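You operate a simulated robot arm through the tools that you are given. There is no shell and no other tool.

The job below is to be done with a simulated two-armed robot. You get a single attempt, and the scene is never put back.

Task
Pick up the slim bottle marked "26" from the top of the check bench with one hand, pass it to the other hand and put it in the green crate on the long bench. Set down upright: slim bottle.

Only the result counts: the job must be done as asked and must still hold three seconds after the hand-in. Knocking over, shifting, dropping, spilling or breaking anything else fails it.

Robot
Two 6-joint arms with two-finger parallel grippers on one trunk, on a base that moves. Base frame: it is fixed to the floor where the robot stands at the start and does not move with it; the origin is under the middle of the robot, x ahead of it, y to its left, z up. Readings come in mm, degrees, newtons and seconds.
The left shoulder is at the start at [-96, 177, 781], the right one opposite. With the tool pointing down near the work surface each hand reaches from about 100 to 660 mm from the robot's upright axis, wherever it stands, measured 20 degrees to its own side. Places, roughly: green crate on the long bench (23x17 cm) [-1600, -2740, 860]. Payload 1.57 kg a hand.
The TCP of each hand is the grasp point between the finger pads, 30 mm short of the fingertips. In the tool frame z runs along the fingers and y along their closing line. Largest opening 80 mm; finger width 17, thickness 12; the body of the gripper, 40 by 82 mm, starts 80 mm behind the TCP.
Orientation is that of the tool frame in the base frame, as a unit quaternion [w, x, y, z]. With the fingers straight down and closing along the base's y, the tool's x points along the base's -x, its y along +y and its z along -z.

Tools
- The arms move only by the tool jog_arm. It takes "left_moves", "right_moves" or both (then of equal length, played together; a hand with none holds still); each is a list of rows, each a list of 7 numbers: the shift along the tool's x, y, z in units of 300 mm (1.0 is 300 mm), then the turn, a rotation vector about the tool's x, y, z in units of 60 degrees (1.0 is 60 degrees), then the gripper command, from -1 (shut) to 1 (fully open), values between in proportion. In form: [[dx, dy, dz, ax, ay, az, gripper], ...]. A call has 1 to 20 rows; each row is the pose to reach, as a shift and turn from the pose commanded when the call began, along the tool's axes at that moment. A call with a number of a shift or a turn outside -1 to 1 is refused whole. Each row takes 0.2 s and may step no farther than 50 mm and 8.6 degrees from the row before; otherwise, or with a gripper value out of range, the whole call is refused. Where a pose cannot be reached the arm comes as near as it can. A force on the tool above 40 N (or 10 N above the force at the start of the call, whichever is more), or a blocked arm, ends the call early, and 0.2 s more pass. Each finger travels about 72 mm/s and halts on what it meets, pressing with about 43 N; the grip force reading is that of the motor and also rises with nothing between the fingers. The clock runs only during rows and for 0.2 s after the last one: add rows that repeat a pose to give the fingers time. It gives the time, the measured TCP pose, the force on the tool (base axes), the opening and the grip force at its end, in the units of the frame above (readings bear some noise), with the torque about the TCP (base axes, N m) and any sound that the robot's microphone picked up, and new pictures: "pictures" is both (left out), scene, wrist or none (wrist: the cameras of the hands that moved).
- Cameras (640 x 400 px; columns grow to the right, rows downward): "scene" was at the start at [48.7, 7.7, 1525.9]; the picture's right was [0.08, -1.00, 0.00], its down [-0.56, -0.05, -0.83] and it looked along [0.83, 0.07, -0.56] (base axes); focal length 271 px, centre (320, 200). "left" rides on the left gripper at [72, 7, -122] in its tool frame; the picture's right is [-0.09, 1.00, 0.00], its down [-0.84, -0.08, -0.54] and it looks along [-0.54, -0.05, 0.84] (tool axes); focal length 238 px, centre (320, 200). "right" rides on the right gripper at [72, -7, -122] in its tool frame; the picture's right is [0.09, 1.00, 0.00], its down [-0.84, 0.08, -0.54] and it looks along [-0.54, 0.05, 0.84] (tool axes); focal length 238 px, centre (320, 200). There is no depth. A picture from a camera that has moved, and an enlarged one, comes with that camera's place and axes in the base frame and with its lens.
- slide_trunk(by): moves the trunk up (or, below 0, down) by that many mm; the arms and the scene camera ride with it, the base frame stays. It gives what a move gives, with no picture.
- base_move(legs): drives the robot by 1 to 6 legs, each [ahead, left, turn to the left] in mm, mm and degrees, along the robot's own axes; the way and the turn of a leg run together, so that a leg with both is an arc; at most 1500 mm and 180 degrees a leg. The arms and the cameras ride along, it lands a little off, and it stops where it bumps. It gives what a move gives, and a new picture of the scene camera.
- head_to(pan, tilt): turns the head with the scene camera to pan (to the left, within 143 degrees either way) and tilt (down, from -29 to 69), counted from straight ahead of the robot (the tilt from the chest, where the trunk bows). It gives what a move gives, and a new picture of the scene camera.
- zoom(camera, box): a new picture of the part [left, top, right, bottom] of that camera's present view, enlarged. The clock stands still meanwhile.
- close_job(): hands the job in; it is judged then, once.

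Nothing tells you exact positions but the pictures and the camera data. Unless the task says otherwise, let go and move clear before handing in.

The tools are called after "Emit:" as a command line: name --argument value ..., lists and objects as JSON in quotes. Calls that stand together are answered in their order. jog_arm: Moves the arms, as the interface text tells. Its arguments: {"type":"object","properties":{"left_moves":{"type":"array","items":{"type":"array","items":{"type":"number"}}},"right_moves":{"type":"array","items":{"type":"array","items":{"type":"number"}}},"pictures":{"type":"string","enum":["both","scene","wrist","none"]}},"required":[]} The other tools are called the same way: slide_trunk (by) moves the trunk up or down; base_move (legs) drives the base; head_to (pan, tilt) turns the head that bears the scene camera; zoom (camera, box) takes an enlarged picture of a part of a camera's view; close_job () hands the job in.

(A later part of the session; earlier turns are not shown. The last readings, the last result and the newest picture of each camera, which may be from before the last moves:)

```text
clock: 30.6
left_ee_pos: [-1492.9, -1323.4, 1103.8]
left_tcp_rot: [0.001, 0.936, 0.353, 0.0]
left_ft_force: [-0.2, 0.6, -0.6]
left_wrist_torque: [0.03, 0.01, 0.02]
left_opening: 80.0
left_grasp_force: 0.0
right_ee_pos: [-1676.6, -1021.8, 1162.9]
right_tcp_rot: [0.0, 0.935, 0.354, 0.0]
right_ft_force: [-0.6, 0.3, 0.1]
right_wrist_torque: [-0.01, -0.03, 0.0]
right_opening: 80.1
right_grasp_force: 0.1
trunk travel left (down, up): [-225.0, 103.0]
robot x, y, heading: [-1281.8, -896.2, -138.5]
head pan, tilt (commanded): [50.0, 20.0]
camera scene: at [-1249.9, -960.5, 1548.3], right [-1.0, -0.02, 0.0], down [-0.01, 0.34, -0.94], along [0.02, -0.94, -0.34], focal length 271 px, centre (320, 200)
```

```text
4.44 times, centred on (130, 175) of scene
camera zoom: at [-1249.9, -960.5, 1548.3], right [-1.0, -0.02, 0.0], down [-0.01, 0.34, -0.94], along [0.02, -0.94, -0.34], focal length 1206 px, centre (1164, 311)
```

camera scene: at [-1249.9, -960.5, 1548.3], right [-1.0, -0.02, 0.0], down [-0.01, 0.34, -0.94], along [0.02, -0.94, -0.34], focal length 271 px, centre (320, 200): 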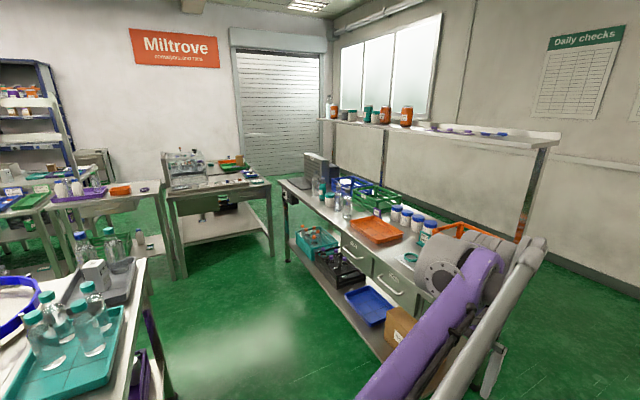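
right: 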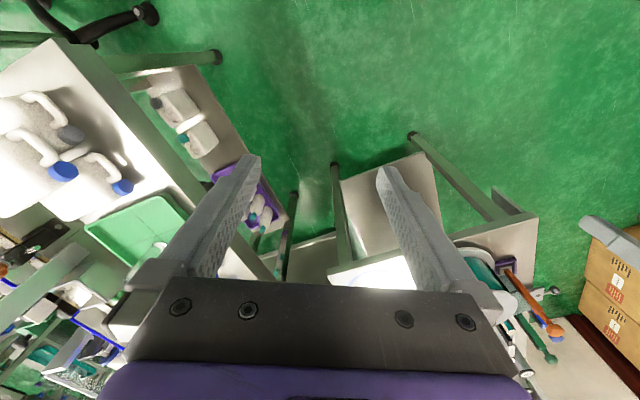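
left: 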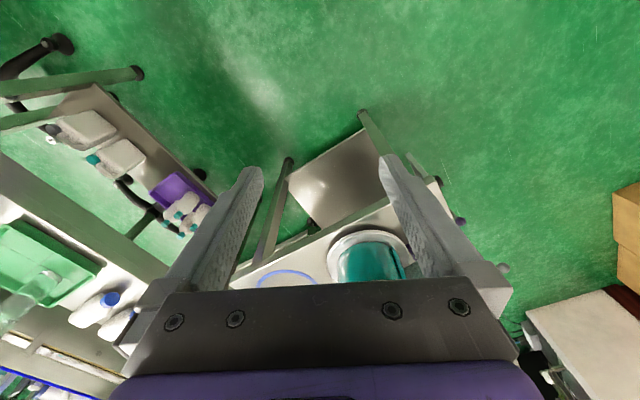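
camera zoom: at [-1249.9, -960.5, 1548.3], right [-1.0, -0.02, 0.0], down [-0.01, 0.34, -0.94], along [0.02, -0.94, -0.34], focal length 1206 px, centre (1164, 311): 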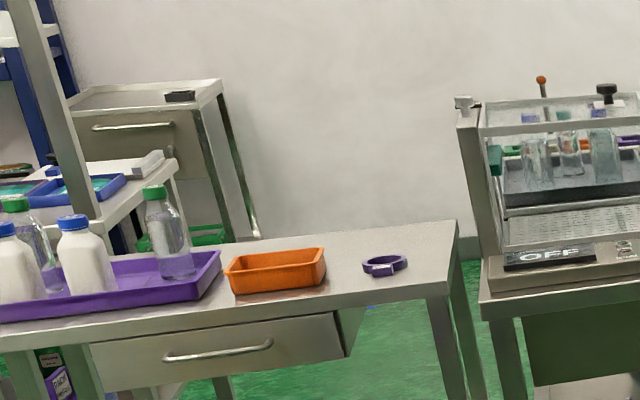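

Emit:
zoom --camera "scene" --box '[155, 140, 215, 190]'

Emit:
zoom --camera "scene" --box '[0, 210, 160, 400]'

Emit:
zoom --camera "scene" --box '[200, 140, 280, 190]'

Emit:
head_to --pan 85 --tilt 25

```text
8.00 times, centred on (185, 165) of scene
camera zoom: at [-1249.9, -960.5, 1548.3], right [-1.0, -0.02, 0.0], down [-0.01, 0.34, -0.94], along [0.02, -0.94, -0.34], focal length 2170 px, centre (1400, 480)
```

zoom: 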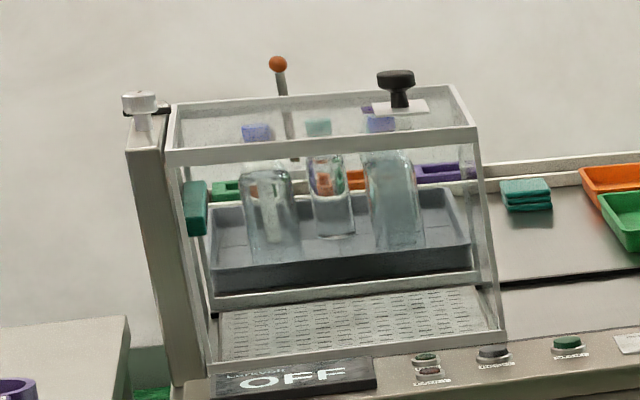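

```text
2.11 times, centred on (80, 305) of scene
camera zoom: at [-1249.9, -960.5, 1548.3], right [-1.0, -0.02, 0.0], down [-0.01, 0.34, -0.94], along [0.02, -0.94, -0.34], focal length 571 px, centre (825, -21)
```

zoom: 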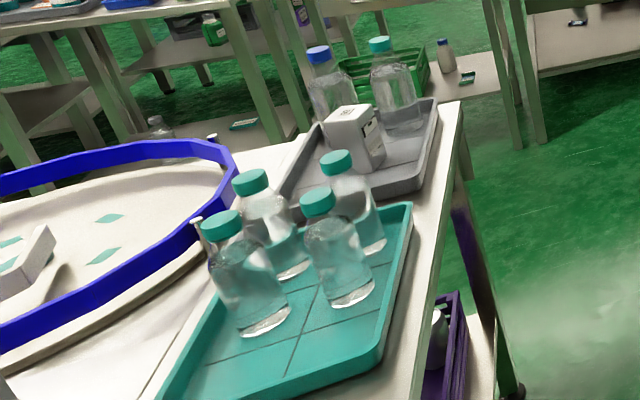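

```text
8.00 times, centred on (240, 165) of scene
camera zoom: at [-1249.9, -960.5, 1548.3], right [-1.0, -0.02, 0.0], down [-0.01, 0.34, -0.94], along [0.02, -0.94, -0.34], focal length 2170 px, centre (960, 480)
```

zoom: 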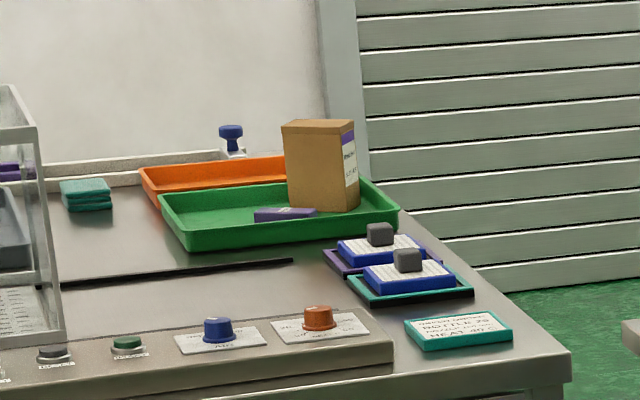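

```text
clock: 31.6
left_ee_pos: [-1492.0, -1323.6, 1103.6]
left_tcp_rot: [0.0, 0.935, 0.354, 0.0]
left_ft_force: [0.1, 0.2, -0.4]
left_wrist_torque: [0.01, 0.03, 0.01]
left_opening: 79.9
left_grasp_force: 0.1
right_ee_pos: [-1675.1, -1020.4, 1165.1]
right_tcp_rot: [0.0, 0.935, 0.354, 0.0]
right_ft_force: [1.1, 0.0, -0.2]
right_wrist_torque: [0.0, 0.01, -0.03]
right_opening: 80.1
right_grasp_force: 0.0
trunk travel left (down, up): [-225.0, 103.0]
robot x, y, heading: [-1281.9, -893.5, -138.7]
head pan, tilt (commanded): [85.0, 25.0]
camera scene: at [-1197.5, -941.6, 1540.2], right [-0.81, -0.59, 0.0], down [-0.25, 0.34, -0.91], along [0.54, -0.73, -0.42], focal length 271 px, centre (320, 200)
```

scene: 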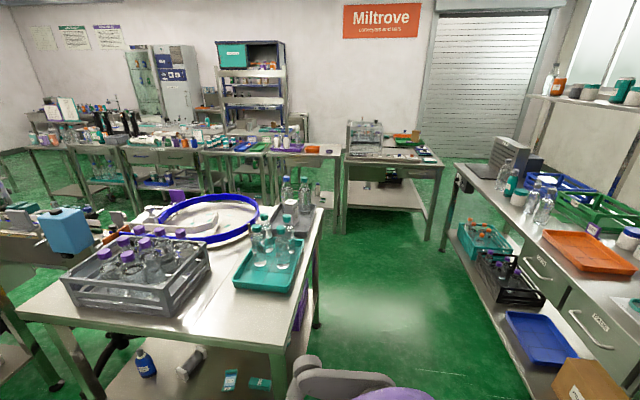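

Emit:
zoom --camera "scene" --box '[410, 145, 445, 167]'

Emit:
zoom --camera "scene" --box '[230, 190, 320, 290]'

Emit:
zoom --camera "scene" --box '[60, 210, 220, 320]'

Emit:
zoom --camera "scene" --box '[230, 120, 340, 190]'

Emit:
zoom --camera "scene" --box '[480, 140, 570, 230]'

```text
16.00 times, centred on (428, 156) of scene
camera zoom: at [-1197.5, -941.6, 1540.2], right [-0.81, -0.59, 0.0], down [-0.25, 0.34, -0.91], along [0.54, -0.73, -0.42], focal length 4340 px, centre (-1400, 904)
```

zoom: 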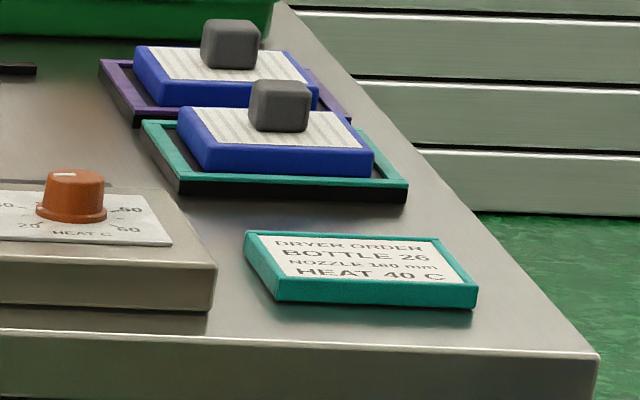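

```text
4.00 times, centred on (275, 240) of scene
camera zoom: at [-1197.5, -941.6, 1540.2], right [-0.81, -0.59, 0.0], down [-0.25, 0.34, -0.91], along [0.54, -0.73, -0.42], focal length 1085 px, centre (500, 40)
```

zoom: 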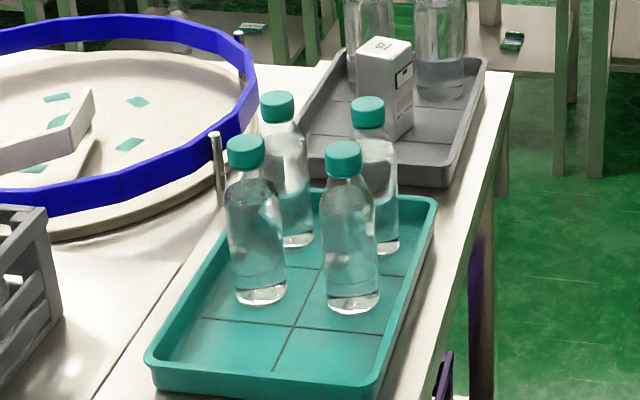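

```text
3.64 times, centred on (140, 265) of scene
camera zoom: at [-1197.5, -941.6, 1540.2], right [-0.81, -0.59, 0.0], down [-0.25, 0.34, -0.91], along [0.54, -0.73, -0.42], focal length 986 px, centre (974, -36)
```

zoom: 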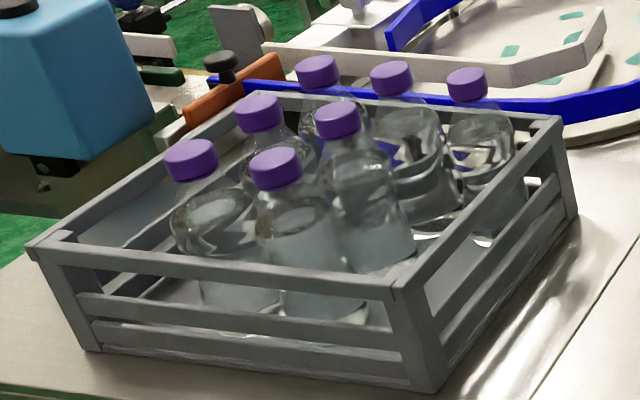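

```text
5.71 times, centred on (285, 155) of scene
camera zoom: at [-1197.5, -941.6, 1540.2], right [-0.81, -0.59, 0.0], down [-0.25, 0.34, -0.91], along [0.54, -0.73, -0.42], focal length 1550 px, centre (520, 457)
```

zoom: 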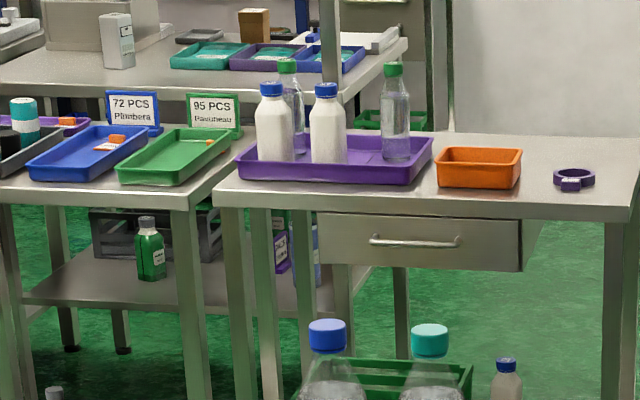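

```text
4.44 times, centred on (525, 185) of scene
camera zoom: at [-1197.5, -941.6, 1540.2], right [-0.81, -0.59, 0.0], down [-0.25, 0.34, -0.91], along [0.54, -0.73, -0.42], focal length 1206 px, centre (-591, 267)
```

zoom: 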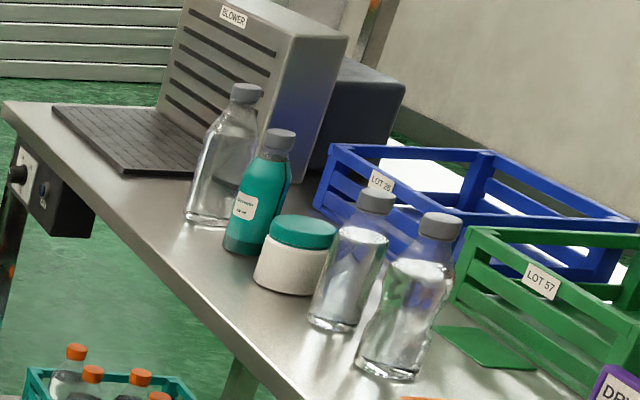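

The dryer bench has an order card "BOTTLE 26", and the long bench holds the crates marked LOT 26 (blue) and LOT 57 (green). I still have to find the check bench and the bottle, so I'll raise the trunk to clear bottle tops and drive deeper into the lane for a closer look.

Emit:
slide_trunk --by 100

Emit:
base_move --legs '[[420, 430, 0], [0, 0, 70]]'

```text
clock: 32.9
left_ee_pos: [-1491.0, -1323.6, 1204.0]
left_tcp_rot: [0.0, 0.936, 0.353, 0.0]
left_ft_force: [0.6, 0.5, -0.6]
left_wrist_torque: [-0.04, -0.01, -0.03]
left_opening: 79.9
left_grasp_force: 0.1
right_ee_pos: [-1675.3, -1020.2, 1263.8]
right_tcp_rot: [0.001, 0.936, 0.353, 0.0]
right_ft_force: [1.2, 0.3, 0.5]
right_wrist_torque: [0.01, -0.01, -0.02]
right_opening: 79.9
right_grasp_force: 0.1
trunk travel left (down, up): [-325.0, 3.0]
robot x, y, heading: [-1281.0, -895.5, -138.6]
head pan, tilt (commanded): [85.0, 25.0]
```

```text
clock: 40.2
left_ee_pos: [-993.9, -1848.2, 1203.9]
left_tcp_rot: [0.0, 0.572, 0.82, 0.0]
left_ft_force: [0.3, -0.8, -0.7]
left_wrist_torque: [0.0, 0.03, 0.01]
left_opening: 80.1
left_grasp_force: 0.1
right_ee_pos: [-1341.7, -1912.0, 1264.8]
right_tcp_rot: [0.001, 0.572, 0.821, 0.0]
right_ft_force: [-0.6, 0.0, -0.5]
right_wrist_torque: [-0.05, 0.03, -0.01]
right_opening: 80.1
right_grasp_force: 0.1
trunk travel left (down, up): [-325.0, 3.0]
robot x, y, heading: [-1318.3, -1498.2, -69.8]
head pan, tilt (commanded): [85.0, 25.0]
camera scene: at [-1244.0, -1433.1, 1645.5], right [0.26, -0.96, 0.0], down [-0.41, -0.11, -0.91], along [0.87, 0.24, -0.42], focal length 271 px, centre (320, 200)
```

scene: 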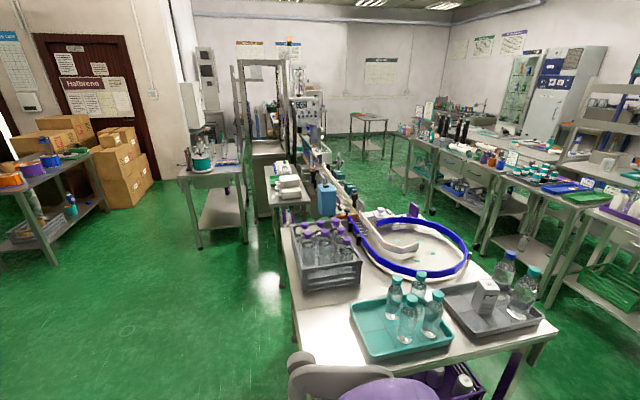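

Emit:
base_move --legs '[[600, 60, 0]]'

Emit:
head_to --pan 10 --tilt 20

Emit:
head_to --pan 70 --tilt 22

```text
clock: 43.6
left_ee_pos: [-734.3, -2399.3, 1202.9]
left_tcp_rot: [0.001, 0.576, 0.817, 0.001]
left_ft_force: [0.4, 0.3, 0.1]
left_wrist_torque: [-0.01, 0.03, 0.02]
left_opening: 80.1
left_grasp_force: 0.0
right_ee_pos: [-1082.8, -2458.8, 1264.4]
right_tcp_rot: [0.0, 0.576, 0.817, 0.0]
right_ft_force: [-0.3, -0.3, 0.9]
right_wrist_torque: [0.02, 0.04, -0.02]
right_opening: 80.0
right_grasp_force: 0.1
trunk travel left (down, up): [-325.0, 3.0]
robot x, y, heading: [-1053.4, -2046.2, -70.3]
head pan, tilt (commanded): [85.0, 25.0]
camera scene: at [-980.5, -1981.2, 1645.4], right [0.25, -0.97, 0.0], down [-0.41, -0.11, -0.91], along [0.88, 0.23, -0.42], focal length 271 px, centre (320, 200)
```

scene: 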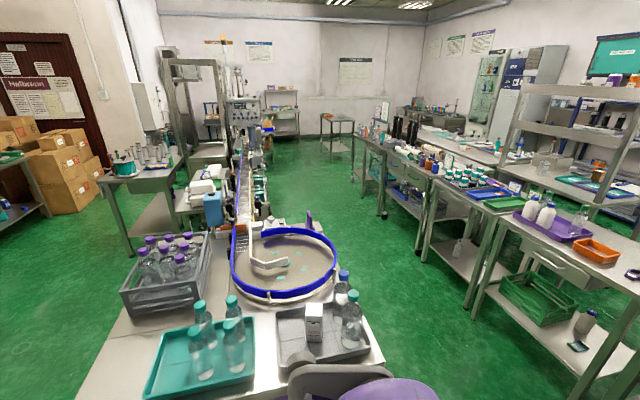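

```text
clock: 45.1
left_ee_pos: [-734.8, -2399.9, 1204.0]
left_tcp_rot: [0.0, 0.576, 0.818, 0.001]
left_ft_force: [0.0, -0.7, 1.3]
left_wrist_torque: [0.02, -0.01, 0.01]
left_opening: 80.0
left_grasp_force: 0.0
right_ee_pos: [-1081.6, -2459.6, 1263.5]
right_tcp_rot: [0.0, 0.576, 0.818, 0.0]
right_ft_force: [-0.2, -0.1, -0.4]
right_wrist_torque: [-0.01, 0.02, 0.04]
right_opening: 80.2
right_grasp_force: 0.1
trunk travel left (down, up): [-325.0, 3.0]
robot x, y, heading: [-1057.1, -2048.9, -70.3]
head pan, tilt (commanded): [10.0, 20.0]
camera scene: at [-1023.3, -2085.8, 1653.6], right [-0.87, -0.5, 0.0], down [-0.17, 0.3, -0.94], along [0.47, -0.82, -0.34], focal length 271 px, centre (320, 200)
```

scene: 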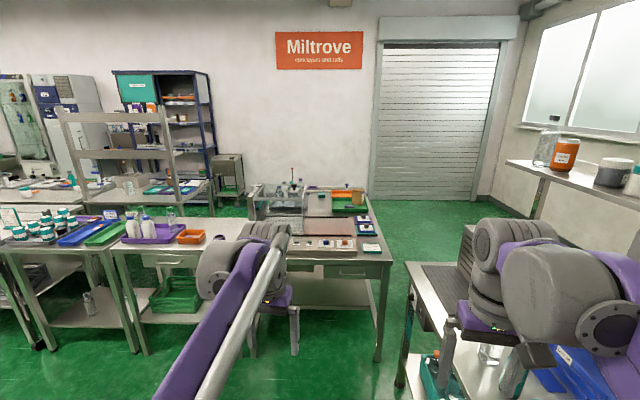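

```text
clock: 46.4
left_ee_pos: [-734.5, -2400.0, 1204.7]
left_tcp_rot: [0.0, 0.576, 0.818, 0.001]
left_ft_force: [-0.3, 0.7, 0.0]
left_wrist_torque: [-0.01, 0.01, 0.02]
left_opening: 80.0
left_grasp_force: 0.1
right_ee_pos: [-1081.9, -2458.4, 1264.4]
right_tcp_rot: [-0.001, 0.576, 0.817, 0.0]
right_ft_force: [-0.2, 0.7, 0.1]
right_wrist_torque: [0.0, 0.05, 0.01]
right_opening: 80.1
right_grasp_force: 0.2
trunk travel left (down, up): [-325.0, 3.0]
robot x, y, heading: [-1055.0, -2045.6, -70.4]
head pan, tilt (commanded): [70.0, 22.0]
camera scene: at [-976.6, -2005.5, 1650.4], right [-0.01, -1.0, 0.0], down [-0.37, 0.0, -0.93], along [0.93, -0.01, -0.37], focal length 271 px, centre (320, 200)
```

scene: 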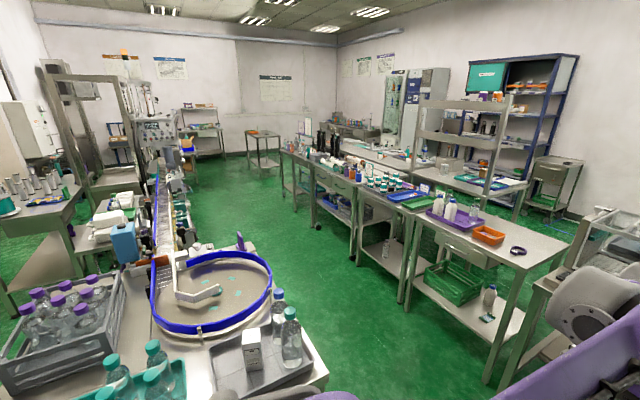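

Emit:
zoom --camera "scene" --box '[420, 180, 540, 260]'

Emit:
zoom --camera "scene" --box '[350, 160, 450, 220]'

Emit:
zoom --camera "scene" --box '[280, 110, 380, 190]'

Emit:
head_to --pan 25 --tilt 25

Emit:
zoom --camera "scene" --box '[280, 150, 380, 230]'

Emit:
zoom --camera "scene" --box '[380, 150, 480, 230]'

```text
5.00 times, centred on (480, 220) of scene
camera zoom: at [-976.6, -2005.5, 1650.4], right [-0.01, -1.0, 0.0], down [-0.37, 0.0, -0.93], along [0.93, -0.01, -0.37], focal length 1356 px, centre (-480, 100)
```

zoom: 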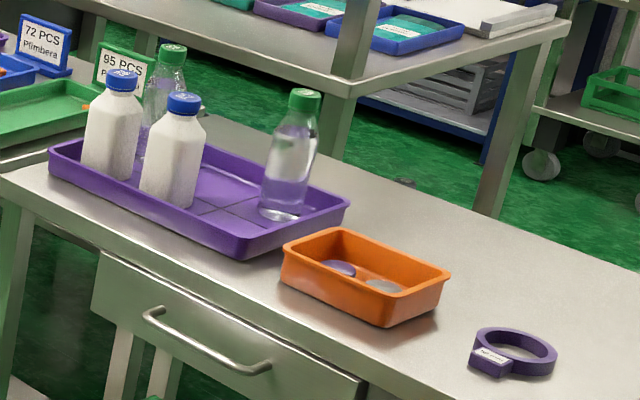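

```text
6.40 times, centred on (400, 190) of scene
camera zoom: at [-976.6, -2005.5, 1650.4], right [-0.01, -1.0, 0.0], down [-0.37, 0.0, -0.93], along [0.93, -0.01, -0.37], focal length 1736 px, centre (-192, 264)
```

zoom: 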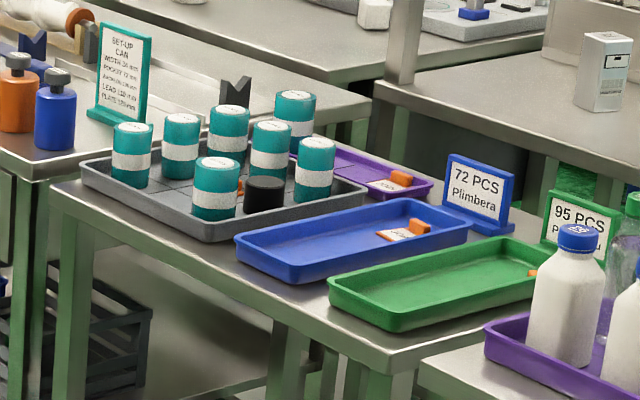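

```text
5.00 times, centred on (330, 150) of scene
camera zoom: at [-976.6, -2005.5, 1650.4], right [-0.01, -1.0, 0.0], down [-0.37, 0.0, -0.93], along [0.93, -0.01, -0.37], focal length 1356 px, centre (270, 450)
```

zoom: 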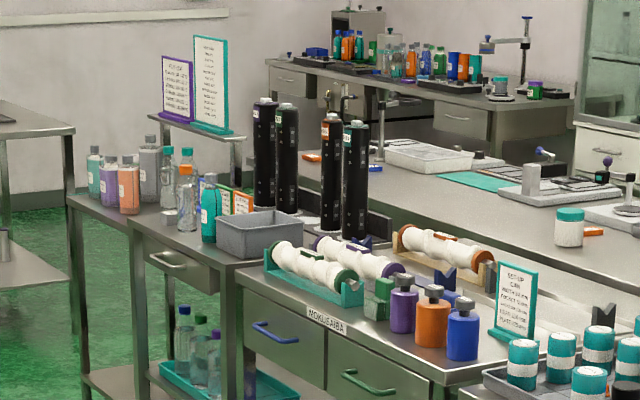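

```text
clock: 47.5
left_ee_pos: [-734.1, -2399.2, 1204.1]
left_tcp_rot: [0.0, 0.575, 0.818, 0.0]
left_ft_force: [0.4, -0.4, 1.0]
left_wrist_torque: [-0.04, 0.01, -0.01]
left_opening: 80.0
left_grasp_force: 0.0
right_ee_pos: [-1083.3, -2459.0, 1264.2]
right_tcp_rot: [0.0, 0.576, 0.818, 0.001]
right_ft_force: [0.2, 0.1, -0.1]
right_wrist_torque: [0.0, 0.0, -0.02]
right_opening: 79.8
right_grasp_force: 0.1
trunk travel left (down, up): [-325.0, 3.0]
robot x, y, heading: [-1054.3, -2042.9, -70.0]
head pan, tilt (commanded): [25.0, 25.0]
camera scene: at [-1004.6, -2070.5, 1645.5], right [-0.71, -0.7, 0.0], down [-0.3, 0.3, -0.91], along [0.64, -0.64, -0.42], focal length 271 px, centre (320, 200)
```

scene: 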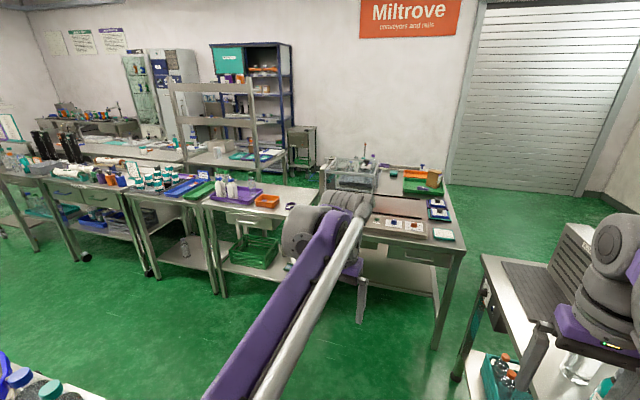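

```text
5.00 times, centred on (330, 190) of scene
camera zoom: at [-1004.6, -2070.5, 1645.5], right [-0.71, -0.7, 0.0], down [-0.3, 0.3, -0.91], along [0.64, -0.64, -0.42], focal length 1356 px, centre (270, 250)
```

zoom: 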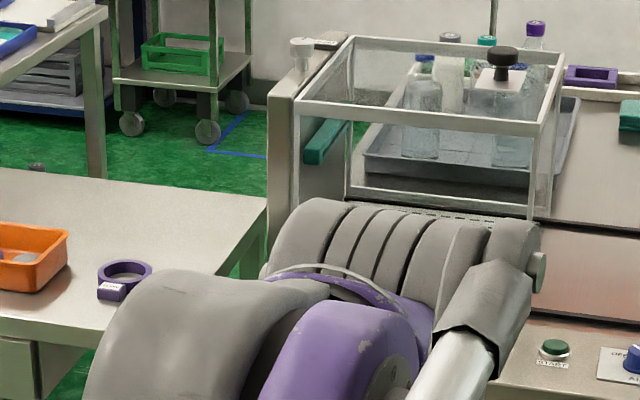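

```text
5.00 times, centred on (430, 190) of scene
camera zoom: at [-1004.6, -2070.5, 1645.5], right [-0.71, -0.7, 0.0], down [-0.3, 0.3, -0.91], along [0.64, -0.64, -0.42], focal length 1356 px, centre (-230, 250)
```

zoom: 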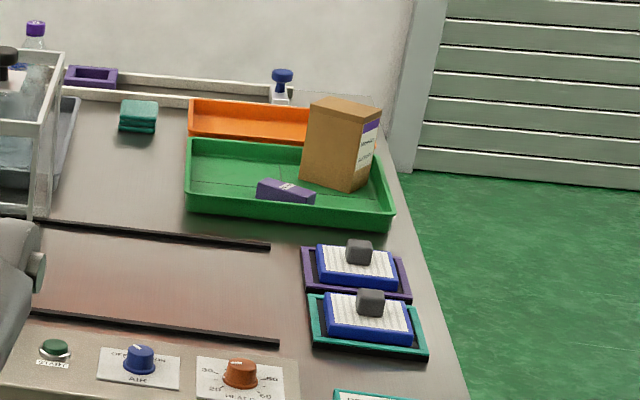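

Caps have marks on top. I'll zoom closely on the purple-tray bench caps and the ones by the glass box.

Emit:
head_to --pan 60 --tilt 25

Emit:
zoom --camera "scene" --box '[380, 160, 420, 190]'

Emit:
zoom --camera "scene" --box '[330, 160, 470, 240]'

```text
clock: 48.5
left_ee_pos: [-734.3, -2400.4, 1204.6]
left_tcp_rot: [0.0, 0.576, 0.818, 0.0]
left_ft_force: [0.3, -0.3, 0.1]
left_wrist_torque: [-0.01, -0.01, -0.03]
left_opening: 79.8
left_grasp_force: 0.1
right_ee_pos: [-1082.1, -2459.0, 1262.9]
right_tcp_rot: [0.0, 0.576, 0.818, 0.0]
right_ft_force: [-0.4, 0.1, -0.3]
right_wrist_torque: [-0.03, -0.01, 0.02]
right_opening: 79.9
right_grasp_force: 0.1
trunk travel left (down, up): [-325.0, 3.0]
robot x, y, heading: [-1055.2, -2048.3, -70.6]
head pan, tilt (commanded): [60.0, 25.0]
camera scene: at [-978.8, -2021.5, 1645.5], right [-0.18, -0.98, 0.0], down [-0.42, 0.08, -0.91], along [0.89, -0.16, -0.42], focal length 271 px, centre (320, 200)
```

scene: 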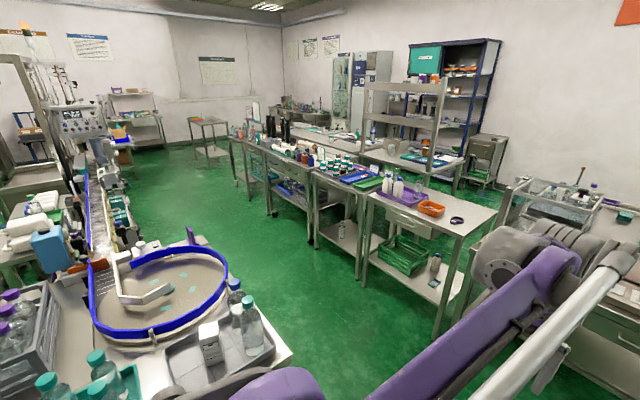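

```text
13.33 times, centred on (400, 175) of scene
camera zoom: at [-978.8, -2021.5, 1645.5], right [-0.18, -0.98, 0.0], down [-0.42, 0.08, -0.91], along [0.89, -0.16, -0.42], focal length 3616 px, centre (-747, 533)
```

zoom: 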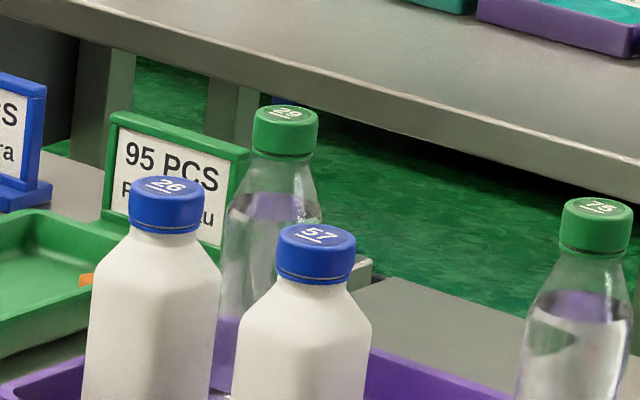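

```text
4.57 times, centred on (400, 200) of scene
camera zoom: at [-978.8, -2021.5, 1645.5], right [-0.18, -0.98, 0.0], down [-0.42, 0.08, -0.91], along [0.89, -0.16, -0.42], focal length 1240 px, centre (-46, 200)
```

zoom: 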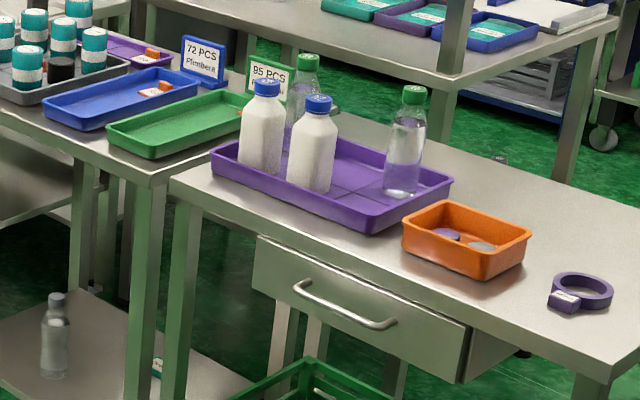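

Emit:
zoom --camera "scene" --box '[392, 164, 408, 174]'

Emit:
zoom --camera "scene" --box '[384, 168, 400, 178]'

Emit:
zoom --camera "scene" --box '[510, 170, 640, 250]'

Emit:
zoom --camera "scene" --box '[180, 260, 300, 380]'

Emit:
zoom --camera "scene" --box '[0, 270, 150, 400]'

```text
16.00 times, centred on (400, 169) of scene
camera zoom: at [-978.8, -2021.5, 1645.5], right [-0.18, -0.98, 0.0], down [-0.42, 0.08, -0.91], along [0.89, -0.16, -0.42], focal length 4340 px, centre (-960, 696)
```

zoom: 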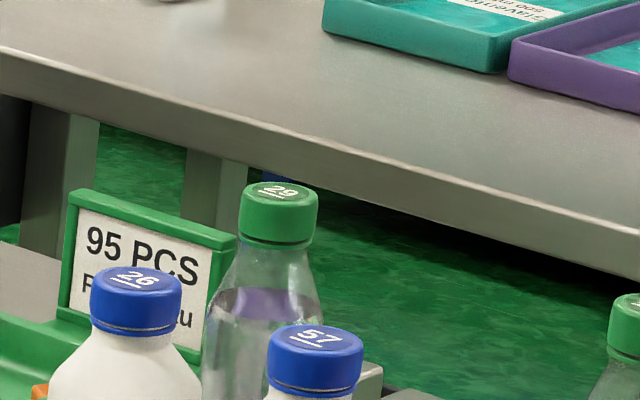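

```text
16.00 times, centred on (392, 173) of scene
camera zoom: at [-978.8, -2021.5, 1645.5], right [-0.18, -0.98, 0.0], down [-0.42, 0.08, -0.91], along [0.89, -0.16, -0.42], focal length 4340 px, centre (-832, 632)
```

zoom: 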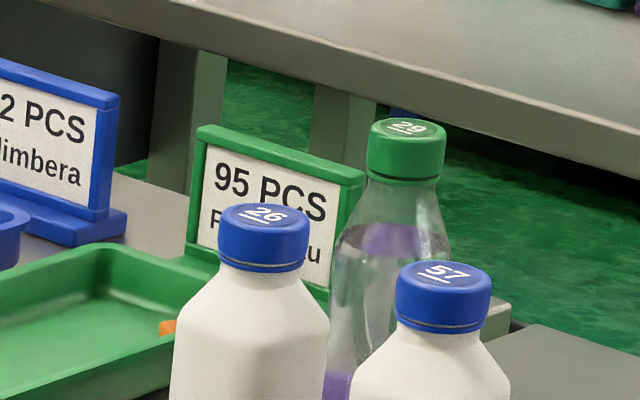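

```text
4.92 times, centred on (575, 210) of scene
camera zoom: at [-978.8, -2021.5, 1645.5], right [-0.18, -0.98, 0.0], down [-0.42, 0.08, -0.91], along [0.89, -0.16, -0.42], focal length 1335 px, centre (-935, 151)
```

zoom: 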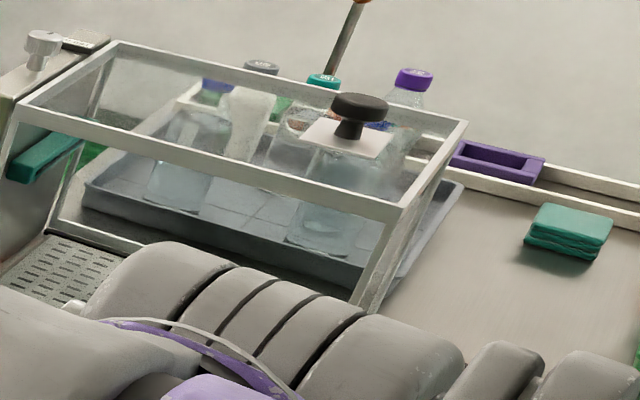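

```text
3.33 times, centred on (240, 320) of scene
camera zoom: at [-978.8, -2021.5, 1645.5], right [-0.18, -0.98, 0.0], down [-0.42, 0.08, -0.91], along [0.89, -0.16, -0.42], focal length 904 px, centre (587, -200)
```

zoom: 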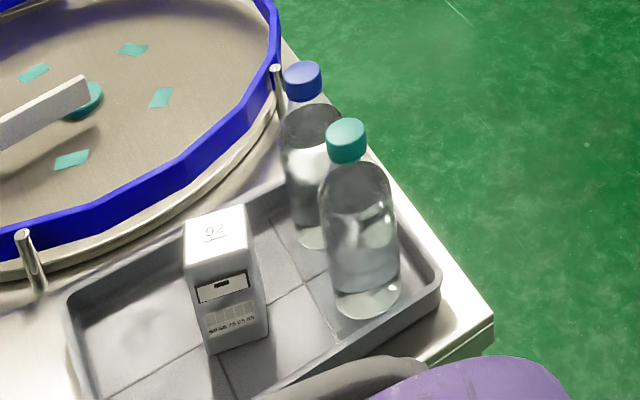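

```text
3.08 times, centred on (75, 335) of scene
camera zoom: at [-978.8, -2021.5, 1645.5], right [-0.18, -0.98, 0.0], down [-0.42, 0.08, -0.91], along [0.89, -0.16, -0.42], focal length 835 px, centre (1074, -215)
```

zoom: 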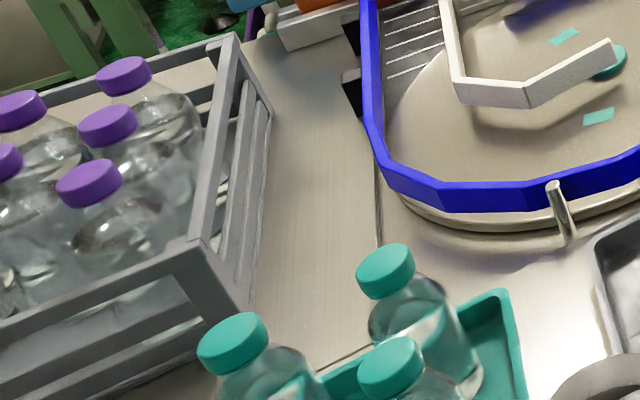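

The tray on the purple-tray bench holds two white square bottles (26, 57) and two clear slim ones (29, 75), so none of those is a slim "26". I'll drive nearer to the glass-box bench to read the caps in its grey tray.

Emit:
base_move --legs '[[600, 270, 11]]'

Emit:
head_to --pan 15 --tilt 30

Emit:
zoom --camera "scene" --box '[200, 100, 400, 220]'

```text
clock: 52.2
left_ee_pos: [-168.2, -2748.6, 1204.4]
left_tcp_rot: [0.0, 0.49, 0.872, 0.0]
left_ft_force: [0.8, -0.9, 1.0]
left_wrist_torque: [-0.01, -0.01, -0.02]
left_opening: 79.9
left_grasp_force: 0.0
right_ee_pos: [-497.7, -2877.6, 1264.0]
right_tcp_rot: [0.0, 0.49, 0.872, 0.0]
right_ft_force: [0.4, 0.1, 0.0]
right_wrist_torque: [-0.02, -0.01, 0.0]
right_opening: 80.2
right_grasp_force: 0.1
trunk travel left (down, up): [-325.0, 3.0]
robot x, y, heading: [-554.7, -2465.8, -58.7]
head pan, tilt (commanded): [60.0, 25.0]
camera scene: at [-484.5, -2428.1, 1645.4], right [0.02, -1.0, 0.0], down [-0.42, -0.01, -0.91], along [0.91, 0.02, -0.42], focal length 271 px, centre (320, 200)
```

scene: 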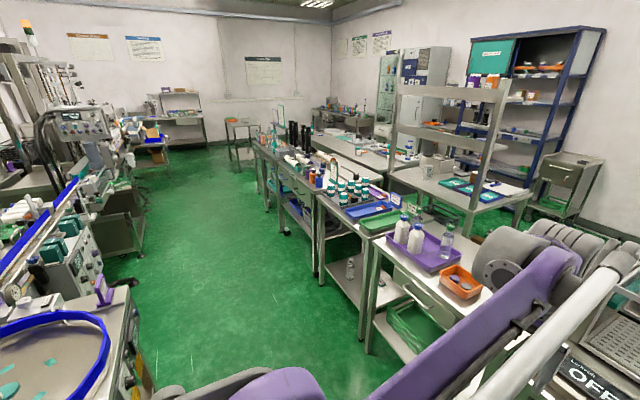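

```text
clock: 53.3
left_ee_pos: [-169.2, -2751.0, 1203.4]
left_tcp_rot: [0.0, 0.49, 0.872, 0.0]
left_ft_force: [0.0, 0.6, 0.9]
left_wrist_torque: [-0.04, 0.01, -0.02]
left_opening: 80.0
left_grasp_force: 0.0
right_ee_pos: [-498.4, -2877.6, 1263.1]
right_tcp_rot: [0.0, 0.49, 0.872, 0.0]
right_ft_force: [-1.5, 0.1, -0.8]
right_wrist_torque: [0.0, -0.01, 0.05]
right_opening: 79.8
right_grasp_force: 0.0
trunk travel left (down, up): [-325.0, 3.0]
robot x, y, heading: [-553.9, -2466.9, -58.6]
head pan, tilt (commanded): [15.0, 30.0]
camera scene: at [-510.9, -2492.9, 1637.5], right [-0.69, -0.72, 0.0], down [-0.36, 0.35, -0.87], along [0.63, -0.6, -0.5], focal length 271 px, centre (320, 200)
```

scene: 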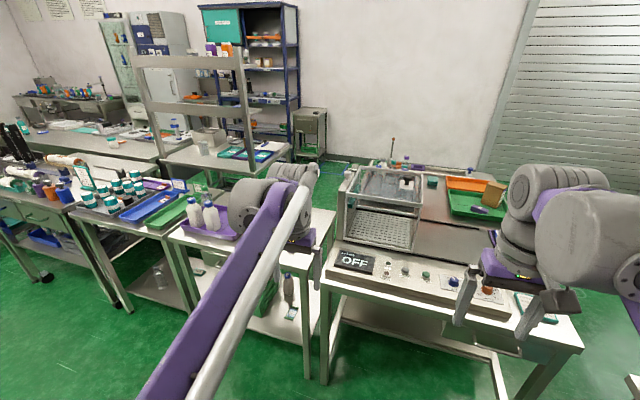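

```text
3.20 times, centred on (300, 160) of scene
camera zoom: at [-510.9, -2492.9, 1637.5], right [-0.69, -0.72, 0.0], down [-0.36, 0.35, -0.87], along [0.63, -0.6, -0.5], focal length 868 px, centre (384, 328)
```

zoom: 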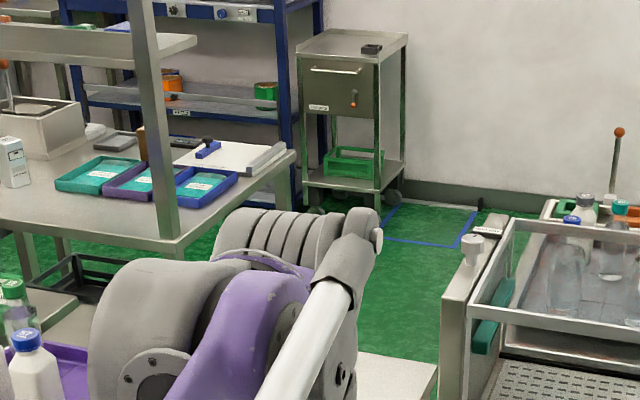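

Emit:
zoom --camera "scene" --box '[350, 145, 450, 220]'

Emit:
zoom --camera "scene" --box '[370, 150, 410, 180]'

Emit:
head_to --pan 0 --tilt 35

Emit:
zoom --camera "scene" --box '[240, 100, 340, 170]'

```text
5.33 times, centred on (400, 182) of scene
camera zoom: at [-510.9, -2492.9, 1637.5], right [-0.69, -0.72, 0.0], down [-0.36, 0.35, -0.87], along [0.63, -0.6, -0.5], focal length 1447 px, centre (-107, 293)
```

zoom: 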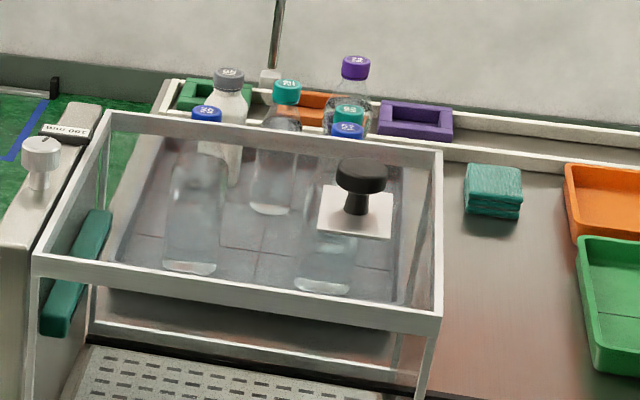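

```text
13.33 times, centred on (390, 165) of scene
camera zoom: at [-510.9, -2492.9, 1637.5], right [-0.69, -0.72, 0.0], down [-0.36, 0.35, -0.87], along [0.63, -0.6, -0.5], focal length 3616 px, centre (-613, 667)
```

zoom: 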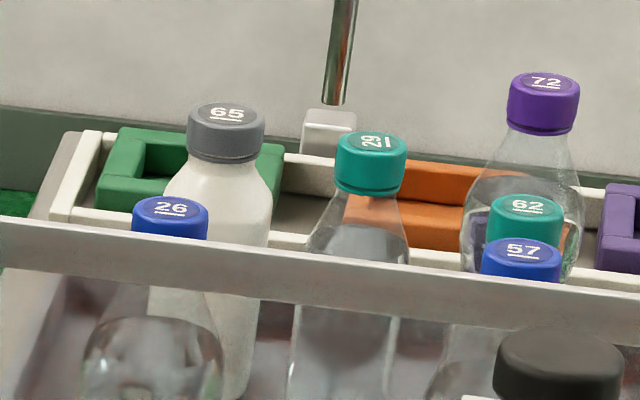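

```text
clock: 54.1
left_ee_pos: [-167.3, -2750.5, 1203.0]
left_tcp_rot: [0.001, 0.49, 0.872, 0.0]
left_ft_force: [-1.5, 0.3, -0.3]
left_wrist_torque: [0.02, -0.02, 0.0]
left_opening: 80.0
left_grasp_force: 0.1
right_ee_pos: [-498.5, -2877.2, 1264.3]
right_tcp_rot: [0.0, 0.491, 0.871, 0.0]
right_ft_force: [0.7, -0.2, 0.0]
right_wrist_torque: [0.02, -0.01, 0.0]
right_opening: 80.0
right_grasp_force: 0.1
trunk travel left (down, up): [-325.0, 3.0]
robot x, y, heading: [-554.8, -2464.3, -58.6]
head pan, tilt (commanded): [0.0, 35.0]
camera scene: at [-530.5, -2505.7, 1629.8], right [-0.85, -0.52, 0.0], down [-0.3, 0.49, -0.82], along [0.43, -0.7, -0.57], focal length 271 px, centre (320, 200)
```

scene: 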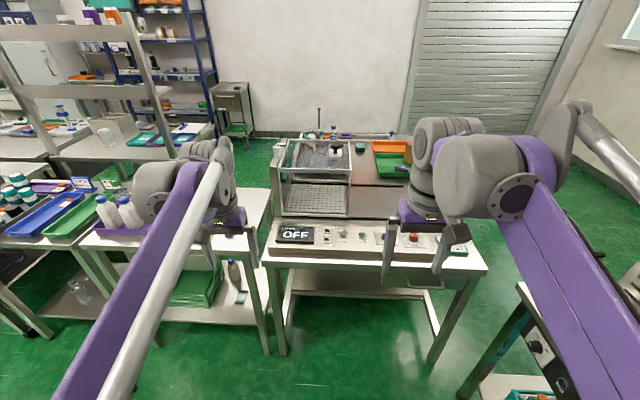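

```text
5.71 times, centred on (290, 135) of scene
camera zoom: at [-530.5, -2505.7, 1629.8], right [-0.85, -0.52, 0.0], down [-0.3, 0.49, -0.82], along [0.43, -0.7, -0.57], focal length 1550 px, centre (491, 571)
```

zoom: 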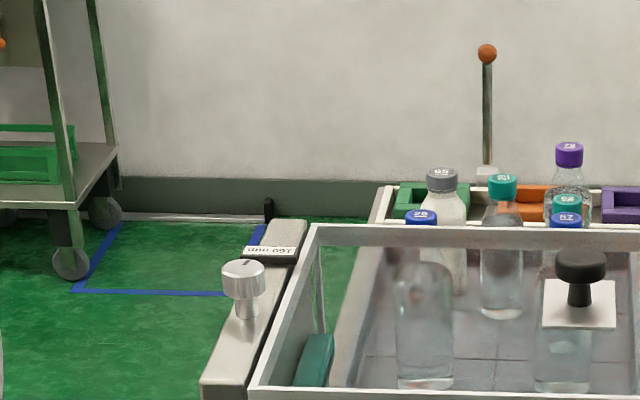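

The glass-box bench's grey tray holds caps 26 (blue), 65 (grey), 29 or 62 (teal), 72 (purple), 62 (teal) and 57 (blue). I'll read the bench's signs and compare the bottle shapes before choosing.

Emit:
zoom --camera "scene" --box '[270, 220, 390, 260]'

Emit:
zoom --camera "scene" --box '[300, 130, 350, 165]'

Emit:
zoom --camera "scene" --box '[80, 180, 180, 240]'

Emit:
zoom --camera "right" --box '[0, 0, 640, 400]'

Emit:
zoom --camera "left" --box '[0, 0, 640, 400]'

```text
5.33 times, centred on (330, 240) of scene
camera zoom: at [-530.5, -2505.7, 1629.8], right [-0.85, -0.52, 0.0], down [-0.3, 0.49, -0.82], along [0.43, -0.7, -0.57], focal length 1447 px, centre (267, -13)
```

zoom: 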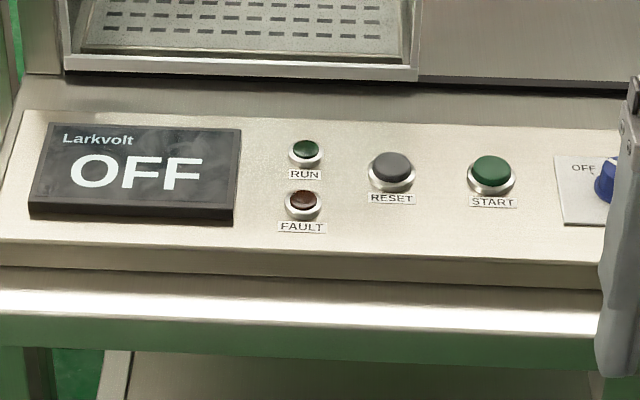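

```text
11.43 times, centred on (325, 148) of scene
camera zoom: at [-530.5, -2505.7, 1629.8], right [-0.85, -0.52, 0.0], down [-0.3, 0.49, -0.82], along [0.43, -0.7, -0.57], focal length 3100 px, centre (263, 800)
```

zoom: 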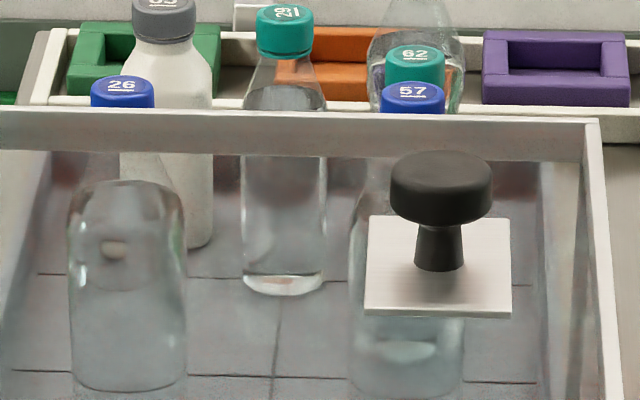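

```text
6.40 times, centred on (130, 210) of scene
camera zoom: at [-530.5, -2505.7, 1629.8], right [-0.85, -0.52, 0.0], down [-0.3, 0.49, -0.82], along [0.43, -0.7, -0.57], focal length 1736 px, centre (1536, 136)
```

zoom: 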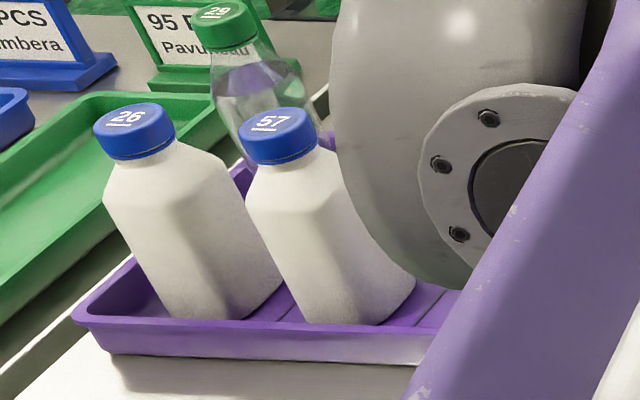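

```text
1.00 times, centred on (320, 200) of right (not enlarged: the box is as wide or as high as the picture)
camera zoom: at [-541.8, -2820.5, 1385.0], right [0.8, 0.6, 0.0], down [0.5, -0.67, 0.54], along [0.32, -0.44, -0.84], focal length 238 px, centre (320, 200)
```

zoom: 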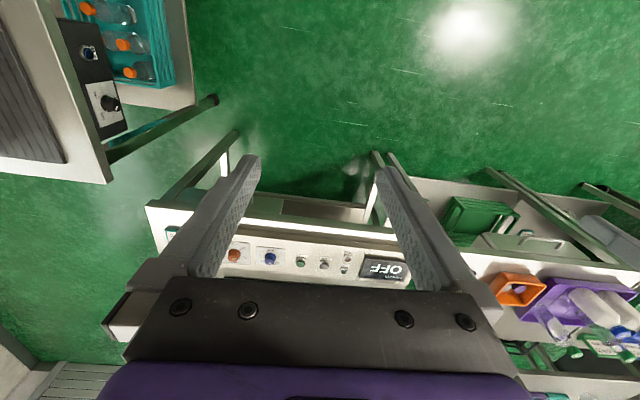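

```text
1.00 times, centred on (320, 200) of left (not enlarged: the box is as wide or as high as the picture)
camera zoom: at [-200.5, -2686.0, 1327.4], right [0.9, 0.44, 0.0], down [0.37, -0.76, 0.54], along [0.24, -0.49, -0.84], focal length 238 px, centre (320, 200)
```

zoom: 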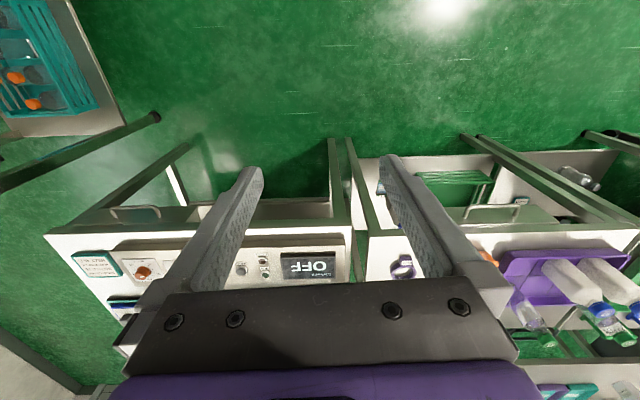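

Emit:
zoom --camera "scene" --box '[318, 129, 330, 137]'

Emit:
zoom --camera "scene" --box '[325, 120, 341, 134]'

```text
16.00 times, centred on (324, 133) of scene
camera zoom: at [-530.5, -2505.7, 1629.8], right [-0.85, -0.52, 0.0], down [-0.3, 0.49, -0.82], along [0.43, -0.7, -0.57], focal length 4340 px, centre (256, 1272)
```

zoom: 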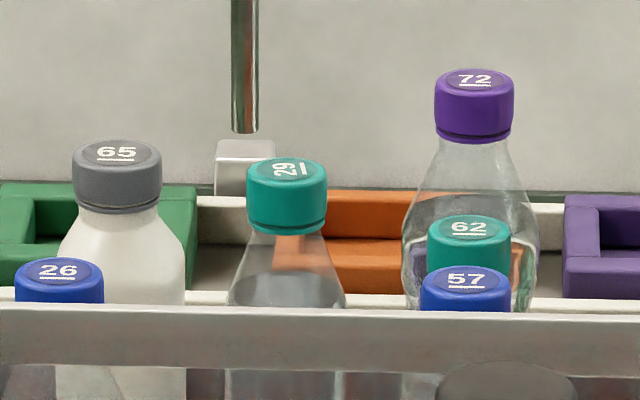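

```text
16.00 times, centred on (333, 127) of scene
camera zoom: at [-530.5, -2505.7, 1629.8], right [-0.85, -0.52, 0.0], down [-0.3, 0.49, -0.82], along [0.43, -0.7, -0.57], focal length 4340 px, centre (112, 1368)
```

zoom: 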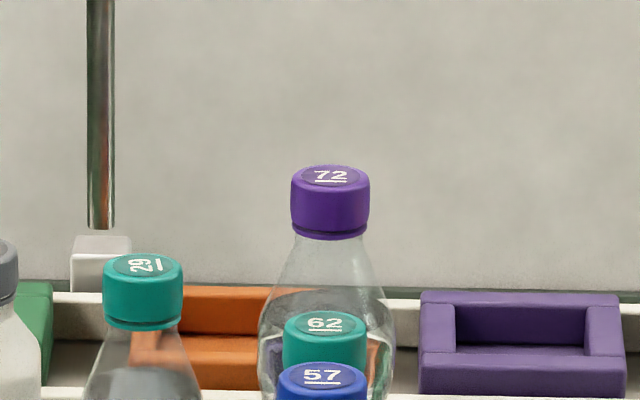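

I need to read the "26/29" caps better, so I'll turn the head to the purple-tray bench, which is now closer.

Emit:
head_to --pan 50 --tilt 35

Emit:
zoom --camera "scene" --box '[330, 150, 430, 230]'

```text
clock: 55.3
left_ee_pos: [-168.1, -2749.0, 1203.6]
left_tcp_rot: [0.0, 0.491, 0.871, 0.0]
left_ft_force: [0.0, 0.1, 0.0]
left_wrist_torque: [0.01, -0.01, 0.0]
left_opening: 79.9
left_grasp_force: 0.1
right_ee_pos: [-498.9, -2877.8, 1263.7]
right_tcp_rot: [0.0, 0.49, 0.872, 0.0]
right_ft_force: [0.5, 0.0, 0.3]
right_wrist_torque: [0.01, -0.01, 0.04]
right_opening: 80.0
right_grasp_force: 0.1
trunk travel left (down, up): [-325.0, 3.0]
robot x, y, heading: [-556.1, -2465.8, -58.3]
head pan, tilt (commanded): [50.0, 35.0]
camera scene: at [-489.3, -2443.8, 1629.7], right [-0.15, -0.99, 0.0], down [-0.57, 0.09, -0.82], along [0.81, -0.12, -0.57], focal length 271 px, centre (320, 200)
```

scene: 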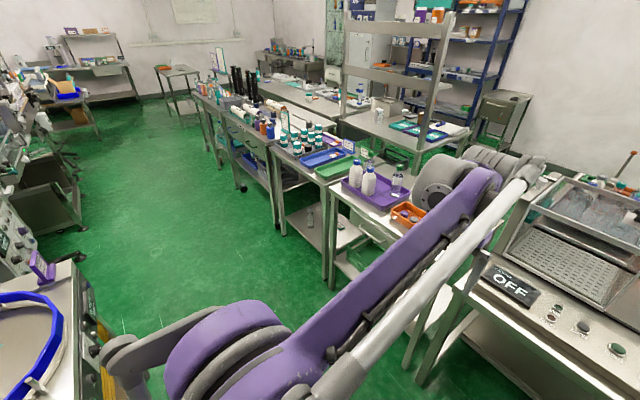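

```text
5.00 times, centred on (380, 190) of scene
camera zoom: at [-489.3, -2443.8, 1629.7], right [-0.15, -0.99, 0.0], down [-0.57, 0.09, -0.82], along [0.81, -0.12, -0.57], focal length 1356 px, centre (20, 250)
```

zoom: 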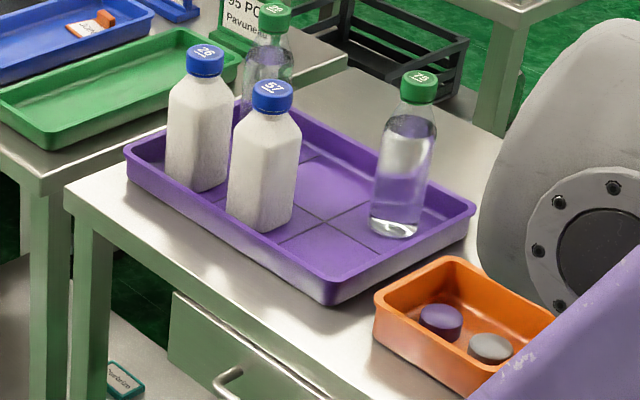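

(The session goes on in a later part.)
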